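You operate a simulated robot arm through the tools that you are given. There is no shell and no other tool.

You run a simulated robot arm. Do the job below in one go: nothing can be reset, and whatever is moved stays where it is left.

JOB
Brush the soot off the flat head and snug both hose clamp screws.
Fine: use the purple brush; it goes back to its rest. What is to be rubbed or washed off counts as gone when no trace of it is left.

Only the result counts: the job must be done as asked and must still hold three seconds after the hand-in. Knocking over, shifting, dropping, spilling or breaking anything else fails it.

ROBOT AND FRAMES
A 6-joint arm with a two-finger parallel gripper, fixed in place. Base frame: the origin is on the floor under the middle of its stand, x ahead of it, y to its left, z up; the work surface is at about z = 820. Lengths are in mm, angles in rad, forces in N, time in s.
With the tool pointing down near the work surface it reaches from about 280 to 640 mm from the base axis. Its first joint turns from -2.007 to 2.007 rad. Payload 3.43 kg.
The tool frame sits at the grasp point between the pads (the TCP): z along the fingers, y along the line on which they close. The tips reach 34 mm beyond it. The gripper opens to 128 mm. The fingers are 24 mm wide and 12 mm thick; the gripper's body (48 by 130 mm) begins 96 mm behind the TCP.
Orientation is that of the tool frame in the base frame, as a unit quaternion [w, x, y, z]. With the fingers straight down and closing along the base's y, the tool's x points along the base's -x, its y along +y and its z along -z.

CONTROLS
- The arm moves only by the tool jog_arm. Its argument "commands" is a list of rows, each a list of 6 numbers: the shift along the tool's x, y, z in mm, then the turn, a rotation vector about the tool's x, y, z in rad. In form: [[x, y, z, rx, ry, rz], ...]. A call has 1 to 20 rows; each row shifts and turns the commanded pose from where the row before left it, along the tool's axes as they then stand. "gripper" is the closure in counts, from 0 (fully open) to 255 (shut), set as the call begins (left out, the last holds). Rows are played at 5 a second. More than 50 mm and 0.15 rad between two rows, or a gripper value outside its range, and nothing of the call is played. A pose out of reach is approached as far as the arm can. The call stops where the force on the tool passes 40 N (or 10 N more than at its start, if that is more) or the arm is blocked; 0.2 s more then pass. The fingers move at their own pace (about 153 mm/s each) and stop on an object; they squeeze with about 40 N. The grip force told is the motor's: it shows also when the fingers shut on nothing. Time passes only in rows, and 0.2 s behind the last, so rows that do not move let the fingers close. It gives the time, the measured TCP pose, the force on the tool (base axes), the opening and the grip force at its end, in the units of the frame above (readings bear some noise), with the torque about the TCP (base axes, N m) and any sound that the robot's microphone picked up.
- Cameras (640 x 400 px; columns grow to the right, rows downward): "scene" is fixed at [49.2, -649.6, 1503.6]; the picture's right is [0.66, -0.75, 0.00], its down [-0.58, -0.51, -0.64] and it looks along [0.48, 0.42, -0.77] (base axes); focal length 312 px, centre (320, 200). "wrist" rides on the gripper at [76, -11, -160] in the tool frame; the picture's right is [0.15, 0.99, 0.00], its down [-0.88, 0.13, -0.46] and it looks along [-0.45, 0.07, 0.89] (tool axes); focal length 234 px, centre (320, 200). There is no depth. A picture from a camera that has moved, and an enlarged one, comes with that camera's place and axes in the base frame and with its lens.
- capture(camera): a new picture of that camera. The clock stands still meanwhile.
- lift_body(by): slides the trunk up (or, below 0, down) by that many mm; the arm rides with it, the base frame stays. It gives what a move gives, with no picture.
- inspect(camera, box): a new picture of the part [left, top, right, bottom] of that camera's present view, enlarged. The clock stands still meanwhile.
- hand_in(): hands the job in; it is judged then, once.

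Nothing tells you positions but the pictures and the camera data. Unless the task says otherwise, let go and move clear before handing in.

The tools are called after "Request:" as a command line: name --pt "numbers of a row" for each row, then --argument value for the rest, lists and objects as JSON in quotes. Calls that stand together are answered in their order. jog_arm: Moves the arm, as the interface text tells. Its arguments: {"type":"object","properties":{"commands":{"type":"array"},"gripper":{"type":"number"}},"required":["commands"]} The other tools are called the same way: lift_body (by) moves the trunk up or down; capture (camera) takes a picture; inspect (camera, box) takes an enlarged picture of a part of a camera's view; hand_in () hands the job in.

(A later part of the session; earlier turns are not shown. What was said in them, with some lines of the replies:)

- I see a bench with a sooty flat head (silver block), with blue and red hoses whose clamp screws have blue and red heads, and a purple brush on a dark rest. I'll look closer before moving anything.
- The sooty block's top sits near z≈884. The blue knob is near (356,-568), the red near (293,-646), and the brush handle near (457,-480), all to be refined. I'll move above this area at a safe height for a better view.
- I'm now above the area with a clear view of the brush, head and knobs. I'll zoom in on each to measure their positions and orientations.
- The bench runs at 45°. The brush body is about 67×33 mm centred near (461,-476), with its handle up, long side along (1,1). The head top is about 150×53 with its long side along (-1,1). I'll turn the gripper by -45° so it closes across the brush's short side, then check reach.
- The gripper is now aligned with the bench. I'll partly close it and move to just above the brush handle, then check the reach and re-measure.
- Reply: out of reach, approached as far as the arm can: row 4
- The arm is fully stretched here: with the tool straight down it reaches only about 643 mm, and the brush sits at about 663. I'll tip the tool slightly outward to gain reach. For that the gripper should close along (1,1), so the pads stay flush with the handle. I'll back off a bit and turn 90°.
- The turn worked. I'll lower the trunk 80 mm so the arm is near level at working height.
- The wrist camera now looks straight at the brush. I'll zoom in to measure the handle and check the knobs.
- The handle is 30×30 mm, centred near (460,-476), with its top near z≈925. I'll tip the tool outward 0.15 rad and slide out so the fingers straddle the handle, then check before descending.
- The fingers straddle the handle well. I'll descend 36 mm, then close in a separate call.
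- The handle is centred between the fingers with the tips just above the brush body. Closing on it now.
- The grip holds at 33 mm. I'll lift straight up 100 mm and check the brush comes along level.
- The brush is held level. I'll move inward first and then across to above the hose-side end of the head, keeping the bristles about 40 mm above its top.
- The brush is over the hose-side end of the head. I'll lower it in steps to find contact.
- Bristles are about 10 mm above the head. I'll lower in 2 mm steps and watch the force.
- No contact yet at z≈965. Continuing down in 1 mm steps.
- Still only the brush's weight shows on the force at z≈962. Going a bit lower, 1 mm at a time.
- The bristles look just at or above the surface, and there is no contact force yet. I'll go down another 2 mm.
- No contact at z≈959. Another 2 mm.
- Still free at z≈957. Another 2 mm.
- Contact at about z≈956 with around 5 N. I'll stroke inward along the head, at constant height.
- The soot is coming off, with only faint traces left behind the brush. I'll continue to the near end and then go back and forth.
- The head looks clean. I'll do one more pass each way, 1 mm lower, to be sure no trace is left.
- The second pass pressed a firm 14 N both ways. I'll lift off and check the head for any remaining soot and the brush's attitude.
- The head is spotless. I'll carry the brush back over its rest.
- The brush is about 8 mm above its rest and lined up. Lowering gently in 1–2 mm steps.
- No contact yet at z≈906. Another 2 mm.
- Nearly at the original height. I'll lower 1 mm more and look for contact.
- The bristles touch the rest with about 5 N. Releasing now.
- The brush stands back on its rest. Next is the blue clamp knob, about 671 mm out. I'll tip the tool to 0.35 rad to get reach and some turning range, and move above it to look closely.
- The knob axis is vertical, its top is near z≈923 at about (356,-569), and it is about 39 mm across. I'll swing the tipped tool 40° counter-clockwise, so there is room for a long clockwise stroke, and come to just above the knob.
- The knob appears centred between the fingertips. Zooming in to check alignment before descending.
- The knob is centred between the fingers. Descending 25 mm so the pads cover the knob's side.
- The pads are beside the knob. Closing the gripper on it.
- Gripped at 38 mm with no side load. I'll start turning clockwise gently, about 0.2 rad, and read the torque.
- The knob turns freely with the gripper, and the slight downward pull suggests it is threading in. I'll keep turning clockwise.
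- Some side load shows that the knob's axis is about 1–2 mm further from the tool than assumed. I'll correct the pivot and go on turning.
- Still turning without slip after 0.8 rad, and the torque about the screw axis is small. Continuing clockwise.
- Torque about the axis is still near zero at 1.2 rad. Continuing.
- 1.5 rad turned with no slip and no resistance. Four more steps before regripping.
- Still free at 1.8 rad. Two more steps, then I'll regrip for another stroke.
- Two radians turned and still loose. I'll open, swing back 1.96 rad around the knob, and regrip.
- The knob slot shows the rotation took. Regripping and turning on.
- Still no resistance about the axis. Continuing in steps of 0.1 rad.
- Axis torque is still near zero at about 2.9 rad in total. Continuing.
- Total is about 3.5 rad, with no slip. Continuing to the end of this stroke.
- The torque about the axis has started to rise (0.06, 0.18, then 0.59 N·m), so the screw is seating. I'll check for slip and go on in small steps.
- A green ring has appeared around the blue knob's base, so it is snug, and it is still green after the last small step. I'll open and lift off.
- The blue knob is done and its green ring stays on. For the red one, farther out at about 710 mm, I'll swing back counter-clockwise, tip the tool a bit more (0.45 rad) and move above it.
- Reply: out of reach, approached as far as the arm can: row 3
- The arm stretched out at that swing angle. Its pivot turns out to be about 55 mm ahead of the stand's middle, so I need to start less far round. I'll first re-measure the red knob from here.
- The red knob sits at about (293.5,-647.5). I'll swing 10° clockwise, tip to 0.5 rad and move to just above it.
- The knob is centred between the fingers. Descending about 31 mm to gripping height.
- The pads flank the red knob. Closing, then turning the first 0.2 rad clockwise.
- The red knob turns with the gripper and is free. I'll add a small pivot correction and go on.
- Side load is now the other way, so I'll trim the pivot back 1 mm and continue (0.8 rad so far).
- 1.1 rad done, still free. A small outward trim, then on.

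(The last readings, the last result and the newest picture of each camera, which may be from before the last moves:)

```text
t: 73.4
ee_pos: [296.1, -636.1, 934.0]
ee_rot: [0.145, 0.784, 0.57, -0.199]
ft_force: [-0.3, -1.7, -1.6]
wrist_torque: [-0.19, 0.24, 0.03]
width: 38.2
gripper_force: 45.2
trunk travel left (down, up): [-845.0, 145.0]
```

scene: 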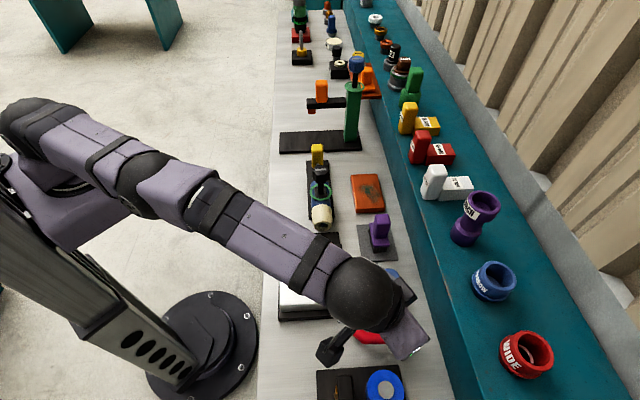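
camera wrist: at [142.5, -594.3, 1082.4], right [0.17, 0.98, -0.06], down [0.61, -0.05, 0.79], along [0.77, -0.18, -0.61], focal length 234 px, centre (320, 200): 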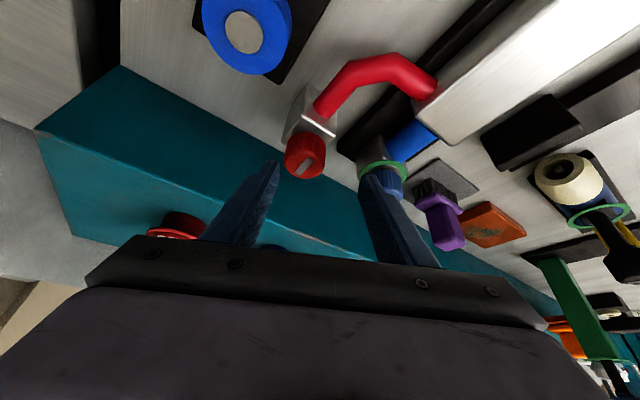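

Still free at 1.4 rad. One more step, then open, swing back 1.5 rad and regrip.

Request:
jog_arm --pt "-0.056 1.28 0.03 0.0479 0 0.0878"

Request:
jog_arm --pt "0 0 0 0 0 0" --pt "0 0 0 0 0 0" --pt "-0.11 -1.786 0.06 -0.0671 0 -0.1229" --pt "-0.11 -1.786 0.06 -0.0671 0 -0.1229" --pt "-0.11 -1.786 0.06 -0.0671 0 -0.1229" --pt "-0.11 -1.786 0.06 -0.0671 0 -0.1229" --pt "-0.11 -1.786 0.06 -0.0671 0 -0.1229" --pt "-0.11 -1.786 0.06 -0.0671 0 -0.1229" --pt "-0.11 -1.786 0.06 -0.0671 0 -0.1229" --pt "-0.11 -1.786 0.06 -0.0671 0 -0.1229" --pt "-0.11 -1.786 0.06 -0.0671 0 -0.1229" --pt "-0.11 -1.786 0.06 -0.0671 0 -0.1229" --pt "-0.056 -1.28 0.03 -0.0479 0 -0.0878" --pt "0 0 0 0 0 0" --gripper 115

Request:
inspect --camera "wrist" --box '[250, 90, 390, 210]'

```text
t: 73.8
ee_pos: [297.5, -636.4, 933.5]
ee_rot: [0.134, 0.812, 0.53, -0.207]
ft_force: [0.3, -2.0, -2.1]
wrist_torque: [0.26, 0.13, 0.05]
width: 38.0
gripper_force: 45.5
trunk travel left (down, up): [-845.0, 145.0]
```

```text
t: 76.8
ee_pos: [281.8, -641.6, 934.9]
ee_rot: [0.24, 0.232, 0.941, -0.06]
ft_force: [0.4, -0.3, -0.2]
wrist_torque: [0.02, 0.01, 0.01]
width: 70.4
gripper_force: 0.0
trunk travel left (down, up): [-845.0, 145.0]
```

```text
3.33 times, centred on (320, 150) of wrist
camera zoom: at [148.9, -585.3, 1038.8], right [0.35, 0.94, -0.07], down [0.55, -0.14, 0.82], along [0.76, -0.32, -0.57], focal length 781 px, centre (320, 367)
```

zoom: 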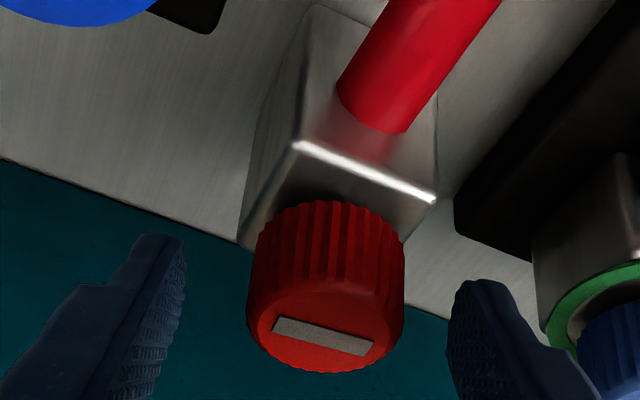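

The red knob's slot has turned as expected. I'll shift 1.5 mm to centre it, regrip and go on.

Request:
jog_arm --pt "0 1.5 0 0 0 0" --pt "0 0 0 0 0 0"

Request:
jog_arm --pt "0 0 0 0 0 0" --pt "0 0 0 0 0 0" --pt "0 0 0 0 0 0" --pt "-0.057 1.3 0.031 0.0479 0 0.0878" --pt "-0.057 1.3 0.031 0.0479 0 0.0878" --pt "-0.057 1.3 0.031 0.0479 0 0.0878" --gripper 255

```text
t: 77.4
ee_pos: [283.3, -642.5, 933.8]
ee_rot: [0.24, 0.233, 0.941, -0.06]
ft_force: [0.7, 0.0, 0.5]
wrist_torque: [0.02, -0.01, 0.0]
width: 70.4
gripper_force: 0.0
trunk travel left (down, up): [-845.0, 145.0]
```

```text
t: 78.8
ee_pos: [285.9, -637.4, 935.1]
ee_rot: [0.228, 0.372, 0.895, -0.095]
ft_force: [1.1, -1.5, -2.8]
wrist_torque: [-0.17, -0.03, 0.0]
width: 38.0
gripper_force: 44.8
trunk travel left (down, up): [-845.0, 145.0]
```

Free so far at 1.8 rad total. Continuing in short calls to catch the torque rise.

Request:
jog_arm --pt "-0.057 1.2 0.031 0.0479 0 0.0878" --pt "-0.057 1.2 0.031 0.0479 0 0.0878" --pt "-0.057 1.2 0.031 0.0479 0 0.0878"

Request:
jog_arm --pt "-0.057 1.2 0.031 0.0479 0 0.0878" --pt "-0.057 1.2 0.031 0.0479 0 0.0878"

```text
t: 79.6
ee_pos: [289.0, -636.9, 934.6]
ee_rot: [0.21, 0.501, 0.83, -0.128]
ft_force: [2.0, -3.1, -6.5]
wrist_torque: [-0.19, 0.11, -0.02]
width: 38.1
gripper_force: 45.1
trunk travel left (down, up): [-845.0, 145.0]
```

```text
t: 80.2
ee_pos: [290.8, -635.9, 934.3]
ee_rot: [0.197, 0.581, 0.776, -0.148]
ft_force: [2.2, -0.5, -8.9]
wrist_torque: [-0.32, -0.02, 0.02]
width: 38.1
gripper_force: 44.8
trunk travel left (down, up): [-845.0, 145.0]
```

The knob's descent is pulling the tool down a bit, so I'll follow with 1 mm lower and keep turning (2.3 rad so far).

Request:
jog_arm --pt "0.42 1.28 0.91 0.0479 0 0.0878" --pt "-0.057 1.28 0.031 0.0479 0 0.0878"

Request:
jog_arm --pt "-0.057 1.28 0.031 0.0479 0 0.0878" --pt "-0.057 1.28 0.031 0.0479 0 0.0878"

```text
t: 80.8
ee_pos: [292.7, -635.6, 933.9]
ee_rot: [0.181, 0.656, 0.713, -0.167]
ft_force: [2.3, -0.3, -5.6]
wrist_torque: [0.97, 0.27, 0.01]
width: 38.1
gripper_force: 45.5
trunk travel left (down, up): [-845.0, 145.0]
```

```text
t: 81.4
ee_pos: [296.3, -634.5, 933.2]
ee_rot: [0.165, 0.724, 0.643, -0.186]
ft_force: [-2.8, -1.0, -5.6]
wrist_torque: [0.45, 0.21, -0.04]
width: 38.2
gripper_force: 45.3
trunk travel left (down, up): [-845.0, 145.0]
```

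Axis torque is still near zero at 2.7 rad. Continuing to the end of this stroke.

Request:
jog_arm --pt "-0.057 1.0 0.031 0.0479 0 0.0878" --pt "-0.057 1.28 0.031 0.0479 0 0.0878"

Request:
jog_arm --pt "-0.057 1.28 0.031 0.0479 0 0.0878"

Request:
inspect --camera "wrist" --box '[250, 90, 390, 210]'

```text
t: 82.0
ee_pos: [297.5, -635.2, 934.7]
ee_rot: [0.145, 0.785, 0.568, -0.2]
ft_force: [-4.2, 0.5, -6.8]
wrist_torque: [-0.42, 0.26, -0.03]
width: 37.8
gripper_force: 44.8
trunk travel left (down, up): [-845.0, 145.0]
```

```text
t: 82.4
ee_pos: [297.7, -636.3, 933.4]
ee_rot: [0.135, 0.812, 0.529, -0.207]
ft_force: [-3.2, 1.2, -7.8]
wrist_torque: [-0.14, 0.1, -0.01]
width: 37.9
gripper_force: 45.3
trunk travel left (down, up): [-845.0, 145.0]
```

```text
3.33 times, centred on (320, 150) of wrist
camera zoom: at [345.1, -500.6, 1038.4], right [0.96, -0.28, -0.07], down [-0.1, -0.56, 0.82], along [-0.27, -0.78, -0.57], focal length 781 px, centre (320, 367)
```

zoom: 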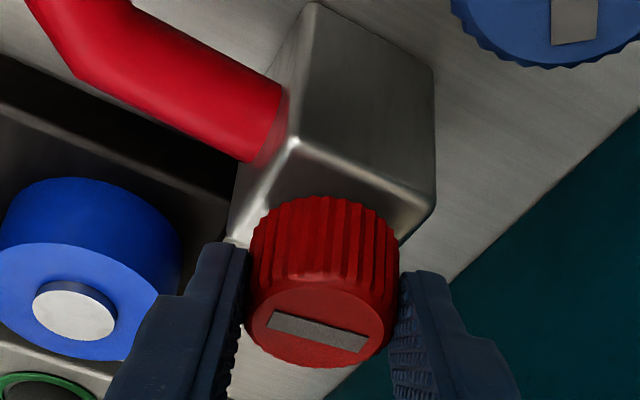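

Total 3.0 rad with no slip and not snug yet. Opening, swinging back and regripping for a third stroke.

Request:
jog_arm --pt "0 0 0 0 0 0" --pt "0 0 0 0 0 0" --pt "-0.11 -1.786 0.06 -0.0671 0 -0.1229" --pt "-0.11 -1.786 0.06 -0.0671 0 -0.1229" --pt "-0.11 -1.786 0.06 -0.0671 0 -0.1229" --pt "-0.11 -1.786 0.06 -0.0671 0 -0.1229" --pt "-0.11 -1.786 0.06 -0.0671 0 -0.1229" --pt "-0.11 -1.786 0.06 -0.0671 0 -0.1229" --pt "-0.11 -1.786 0.06 -0.0671 0 -0.1229" --pt "-0.11 -1.786 0.06 -0.0671 0 -0.1229" --pt "-0.11 -1.786 0.06 -0.0671 0 -0.1229" --pt "-0.11 -1.786 0.06 -0.0671 0 -0.1229" --pt "-0.056 -1.28 0.03 -0.0479 0 -0.0878" --pt "0 0 0 0 0 0" --gripper 115

Request:
inspect --camera "wrist" --box '[250, 90, 390, 210]'

```text
t: 85.4
ee_pos: [282.5, -642.8, 932.7]
ee_rot: [0.24, 0.233, 0.941, -0.06]
ft_force: [-0.2, 0.3, 0.4]
wrist_torque: [0.0, 0.01, 0.01]
width: 70.5
gripper_force: 0.0
trunk travel left (down, up): [-845.0, 145.0]
```

```text
3.33 times, centred on (320, 150) of wrist
camera zoom: at [149.1, -584.9, 1038.4], right [0.35, 0.94, -0.07], down [0.55, -0.14, 0.82], along [0.76, -0.32, -0.56], focal length 781 px, centre (320, 367)
```

zoom: 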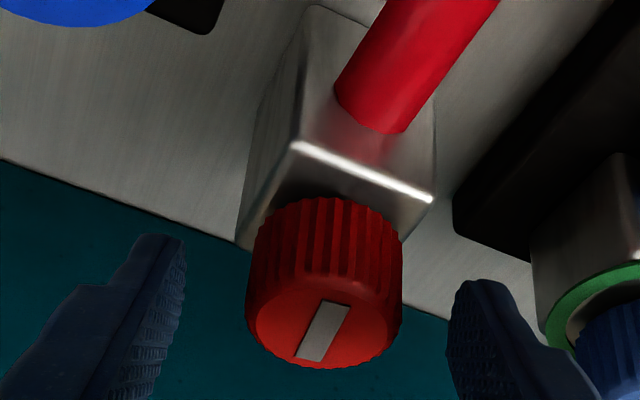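

Well placed. Shifting 1 mm, regripping, and turning in short calls.

Request:
jog_arm --pt "0 1.0 0 0 0 0" --pt "0 0 0 0 0 0"

Request:
jog_arm --pt "0 0 0 0 0 0" --pt "0 0 0 0 0 0" --pt "0 0 0 0 0 0" --pt "-0.057 1.28 0.031 0.0479 0 0.0878" --pt "-0.057 1.28 0.031 0.0479 0 0.0878" --gripper 255

Request:
jog_arm --pt "-0.057 1.28 0.031 0.0479 0 0.0878" --pt "-0.057 1.28 0.031 0.0479 0 0.0878"

```text
t: 86.0
ee_pos: [283.2, -641.7, 934.6]
ee_rot: [0.239, 0.233, 0.94, -0.061]
ft_force: [0.4, -1.0, -0.1]
wrist_torque: [0.01, 0.0, -0.03]
width: 70.4
gripper_force: 0.0
trunk travel left (down, up): [-845.0, 145.0]
```

```text
t: 87.2
ee_pos: [284.6, -638.9, 933.6]
ee_rot: [0.232, 0.327, 0.912, -0.084]
ft_force: [-1.8, -0.9, -1.0]
wrist_torque: [0.15, -0.13, 0.05]
width: 38.4
gripper_force: 45.1
trunk travel left (down, up): [-845.0, 145.0]
```

```text
t: 87.8
ee_pos: [285.3, -637.1, 933.2]
ee_rot: [0.223, 0.416, 0.875, -0.105]
ft_force: [-0.4, -0.8, -3.1]
wrist_torque: [0.1, -0.03, -0.01]
width: 38.5
gripper_force: 45.4
trunk travel left (down, up): [-845.0, 145.0]
```

Still free at 3.4 rad. Two more short calls.

Request:
jog_arm --pt "-0.057 1.28 0.031 0.0479 0 0.0878" --pt "-0.057 1.28 0.031 0.0479 0 0.0878"

Request:
jog_arm --pt "-0.057 1.28 0.031 0.0479 0 0.0878"

Request:
jog_arm --pt "-0.057 1.28 0.031 0.0479 0 0.0878"

```text
t: 88.4
ee_pos: [288.8, -635.9, 933.3]
ee_rot: [0.211, 0.501, 0.829, -0.129]
ft_force: [-0.8, -1.1, -3.8]
wrist_torque: [0.07, 0.37, 0.01]
width: 38.7
gripper_force: 45.4
trunk travel left (down, up): [-845.0, 145.0]
```

```text
t: 88.8
ee_pos: [288.0, -635.1, 932.9]
ee_rot: [0.204, 0.542, 0.803, -0.138]
ft_force: [-2.3, 0.1, -5.0]
wrist_torque: [-0.15, 0.15, 0.08]
width: 38.6
gripper_force: 44.2
trunk travel left (down, up): [-845.0, 145.0]
```

```text
t: 89.2
ee_pos: [289.8, -635.7, 933.6]
ee_rot: [0.198, 0.58, 0.776, -0.148]
ft_force: [-3.2, -0.7, -7.1]
wrist_torque: [-0.51, 0.1, 0.28]
width: 38.6
gripper_force: 45.4
trunk travel left (down, up): [-845.0, 145.0]
```

Axis torque is rising (0.08, then 0.28 N·m). Checking for the ring before a small step.

Request:
inspect --camera "wrist" --box '[250, 90, 390, 210]'

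Request:
jog_arm --pt "-0.028 0.64 0.015 0.02395 0 0.0439"

Request:
inspect --camera "wrist" --box '[250, 90, 390, 210]'

```text
3.33 times, centred on (320, 150) of wrist
camera zoom: at [238.2, -500.7, 1038.4], right [0.91, 0.4, -0.07], down [0.28, -0.5, 0.82], along [0.29, -0.77, -0.57], focal length 781 px, centre (320, 367)
```

zoom: 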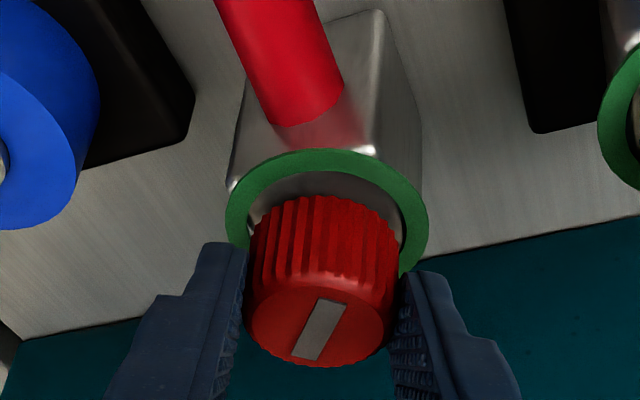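

```text
t: 89.6
ee_pos: [291.5, -634.7, 933.5]
ee_rot: [0.194, 0.601, 0.76, -0.153]
ft_force: [-3.1, -0.8, -6.4]
wrist_torque: [0.04, 0.15, 0.34]
width: 38.4
gripper_force: 45.0
trunk travel left (down, up): [-845.0, 145.0]
```

```text
3.33 times, centred on (320, 150) of wrist
camera zoom: at [245.7, -498.2, 1038.4], right [0.93, 0.35, -0.07], down [0.26, -0.51, 0.82], along [0.26, -0.78, -0.57], focal length 781 px, centre (320, 367)
```

zoom: 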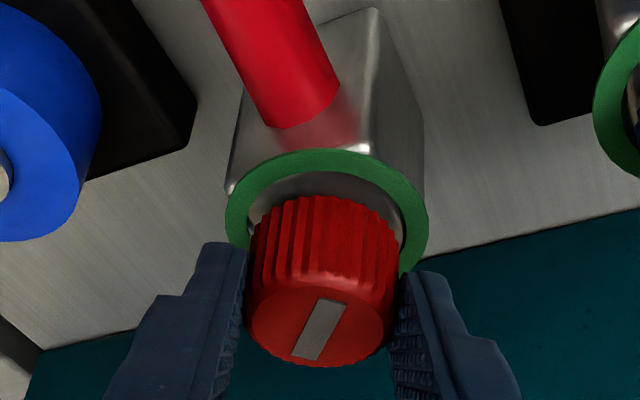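

Both green rings are lit, red and blue. I'll release the red knob, lift off and retreat.

Request:
jog_arm --pt "0 0 0 0 0 0" --pt "0 0 0 0 0 0" --pt "0 0 0 0 0 0" --gripper 115

Request:
jog_arm --pt "-9.59 0 -17.55 0 0 0" --pt "-9.59 0 -17.55 0 0 0" --pt "-9.59 0 -17.55 0 0 0" --pt "0 0 0 0 0 0"

Request:
capture --camera "wrist"

Request:
capture --camera "scene"

```text
t: 90.4
ee_pos: [291.1, -635.8, 934.5]
ee_rot: [0.194, 0.6, 0.761, -0.153]
ft_force: [0.1, -0.1, -0.2]
wrist_torque: [-0.01, 0.01, 0.03]
width: 70.1
gripper_force: 0.0
trunk travel left (down, up): [-845.0, 145.0]
```

```text
t: 91.4
ee_pos: [291.2, -634.8, 995.8]
ee_rot: [0.194, 0.6, 0.761, -0.153]
ft_force: [-0.9, 0.4, -0.1]
wrist_torque: [0.01, -0.02, 0.02]
width: 70.1
gripper_force: 0.1
trunk travel left (down, up): [-845.0, 145.0]
```

```text
taken
camera wrist: at [245.6, -499.0, 1099.1], right [0.93, 0.36, -0.07], down [0.26, -0.51, 0.82], along [0.26, -0.78, -0.57], focal length 234 px, centre (320, 200)
```

wrist: 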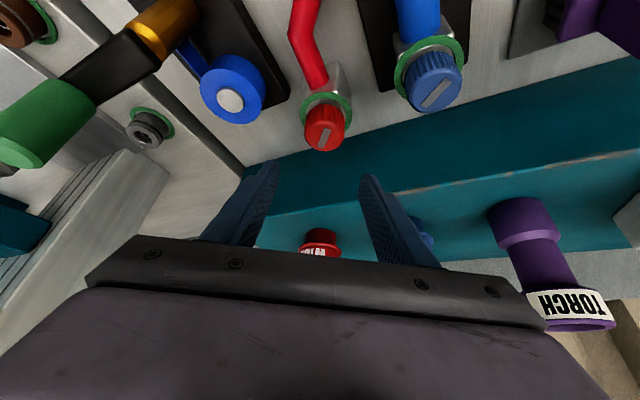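

```text
taken
```

scene: 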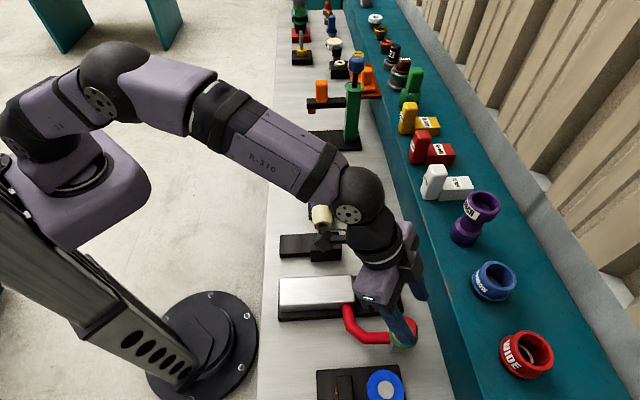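

Both rings stay green after release. I'll back up and inward to clear the bench and do a final check.

Request:
jog_arm --pt "-18 0 -33 0 0 0" --pt "18.5 0 -44.3 0 0 0" --pt "18.5 0 -44.3 0 0 0" --pt "18.5 0 -44.3 0 0 0" --pt "18.5 0 -44.3 0 0 0" --pt "0 0 0 0 0 0"

Request:
capture --camera "scene"

Request:
inspect --camera "scene" --box '[265, 200, 425, 360]'

Request:
capture --camera "wrist"

```text
t: 92.8
ee_pos: [257.5, -491.3, 1150.3]
ee_rot: [0.193, 0.6, 0.761, -0.153]
ft_force: [0.4, -0.8, -0.5]
wrist_torque: [0.0, 0.02, 0.01]
width: 70.4
gripper_force: 0.0
trunk travel left (down, up): [-845.0, 145.0]
```

```text
taken
```

scene: 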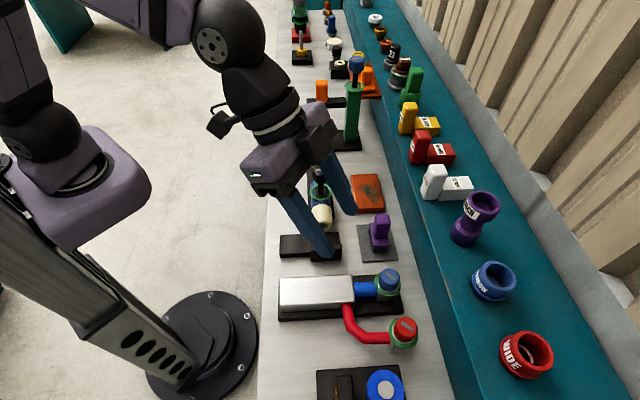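

```text
2.50 times, centred on (345, 280) of scene
camera zoom: at [49.2, -649.6, 1503.6], right [0.66, -0.75, 0.0], down [-0.58, -0.51, -0.64], along [0.48, 0.42, -0.77], focal length 780 px, centre (258, 0)
```

zoom: 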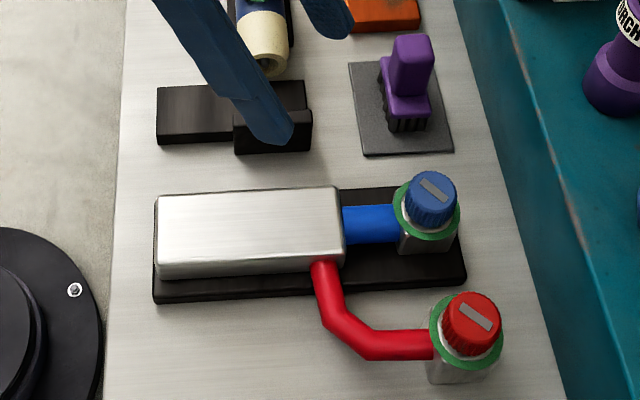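

```text
taken
camera wrist: at [211.8, -353.2, 1255.6], right [0.93, 0.36, -0.07], down [0.26, -0.51, 0.82], along [0.26, -0.78, -0.57], focal length 234 px, centre (320, 200)
```

wrist: 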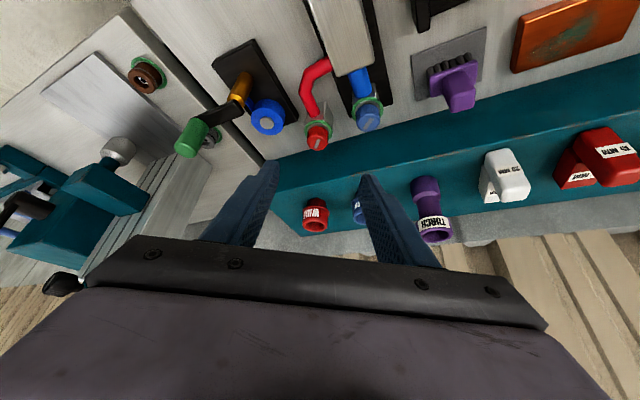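

The head looks clean, both clamps show green rings, and the brush is on its rest. One last close look for any soot trace before handing in.

Request:
inspect --camera "scene" --box '[270, 265, 370, 325]'

Request:
inspect --camera "scene" --box '[345, 200, 425, 280]'

```text
6.40 times, centred on (320, 295) of scene
camera zoom: at [49.2, -649.6, 1503.6], right [0.66, -0.75, 0.0], down [-0.58, -0.51, -0.64], along [0.48, 0.42, -0.77], focal length 1998 px, centre (320, -408)
```

zoom: 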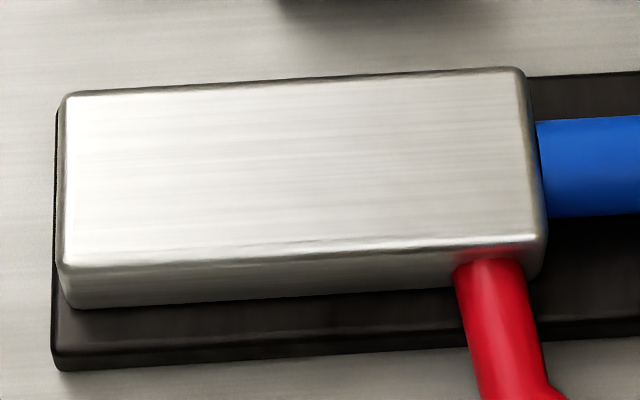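

```text
5.00 times, centred on (385, 240) of scene
camera zoom: at [49.2, -649.6, 1503.6], right [0.66, -0.75, 0.0], down [-0.58, -0.51, -0.64], along [0.48, 0.42, -0.77], focal length 1561 px, centre (-5, 0)
```

zoom: 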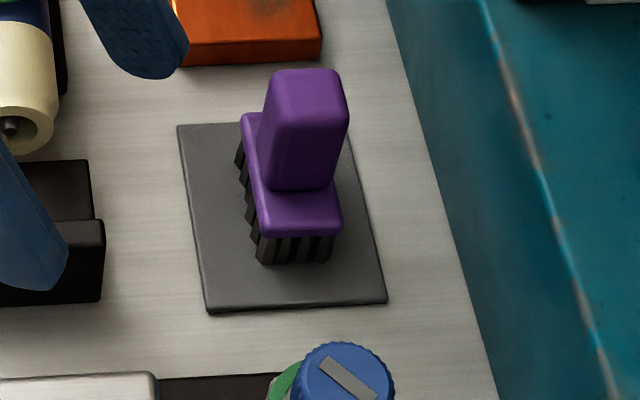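

No trace of soot remains, the brush stands on its rest where it was, and both clamps show green. The gripper is empty and clear of everything, so I'm handing in.

Request:
hand_in

```text
The job is handed in.
```

The job is done and handed in. The flat head is clean, with no soot visible in the last close-up. Both hose clamp screws are snug: I turned each one clockwise until its torque rose and a green ring appeared at its base. Both rings were still green after I let go.

The purple brush is back on its rest, standing where it was. As far as the pictures show, nothing else was knocked or moved. The gripper was empty and clear of the bench at hand-in. No verdict came back with the hand-in.
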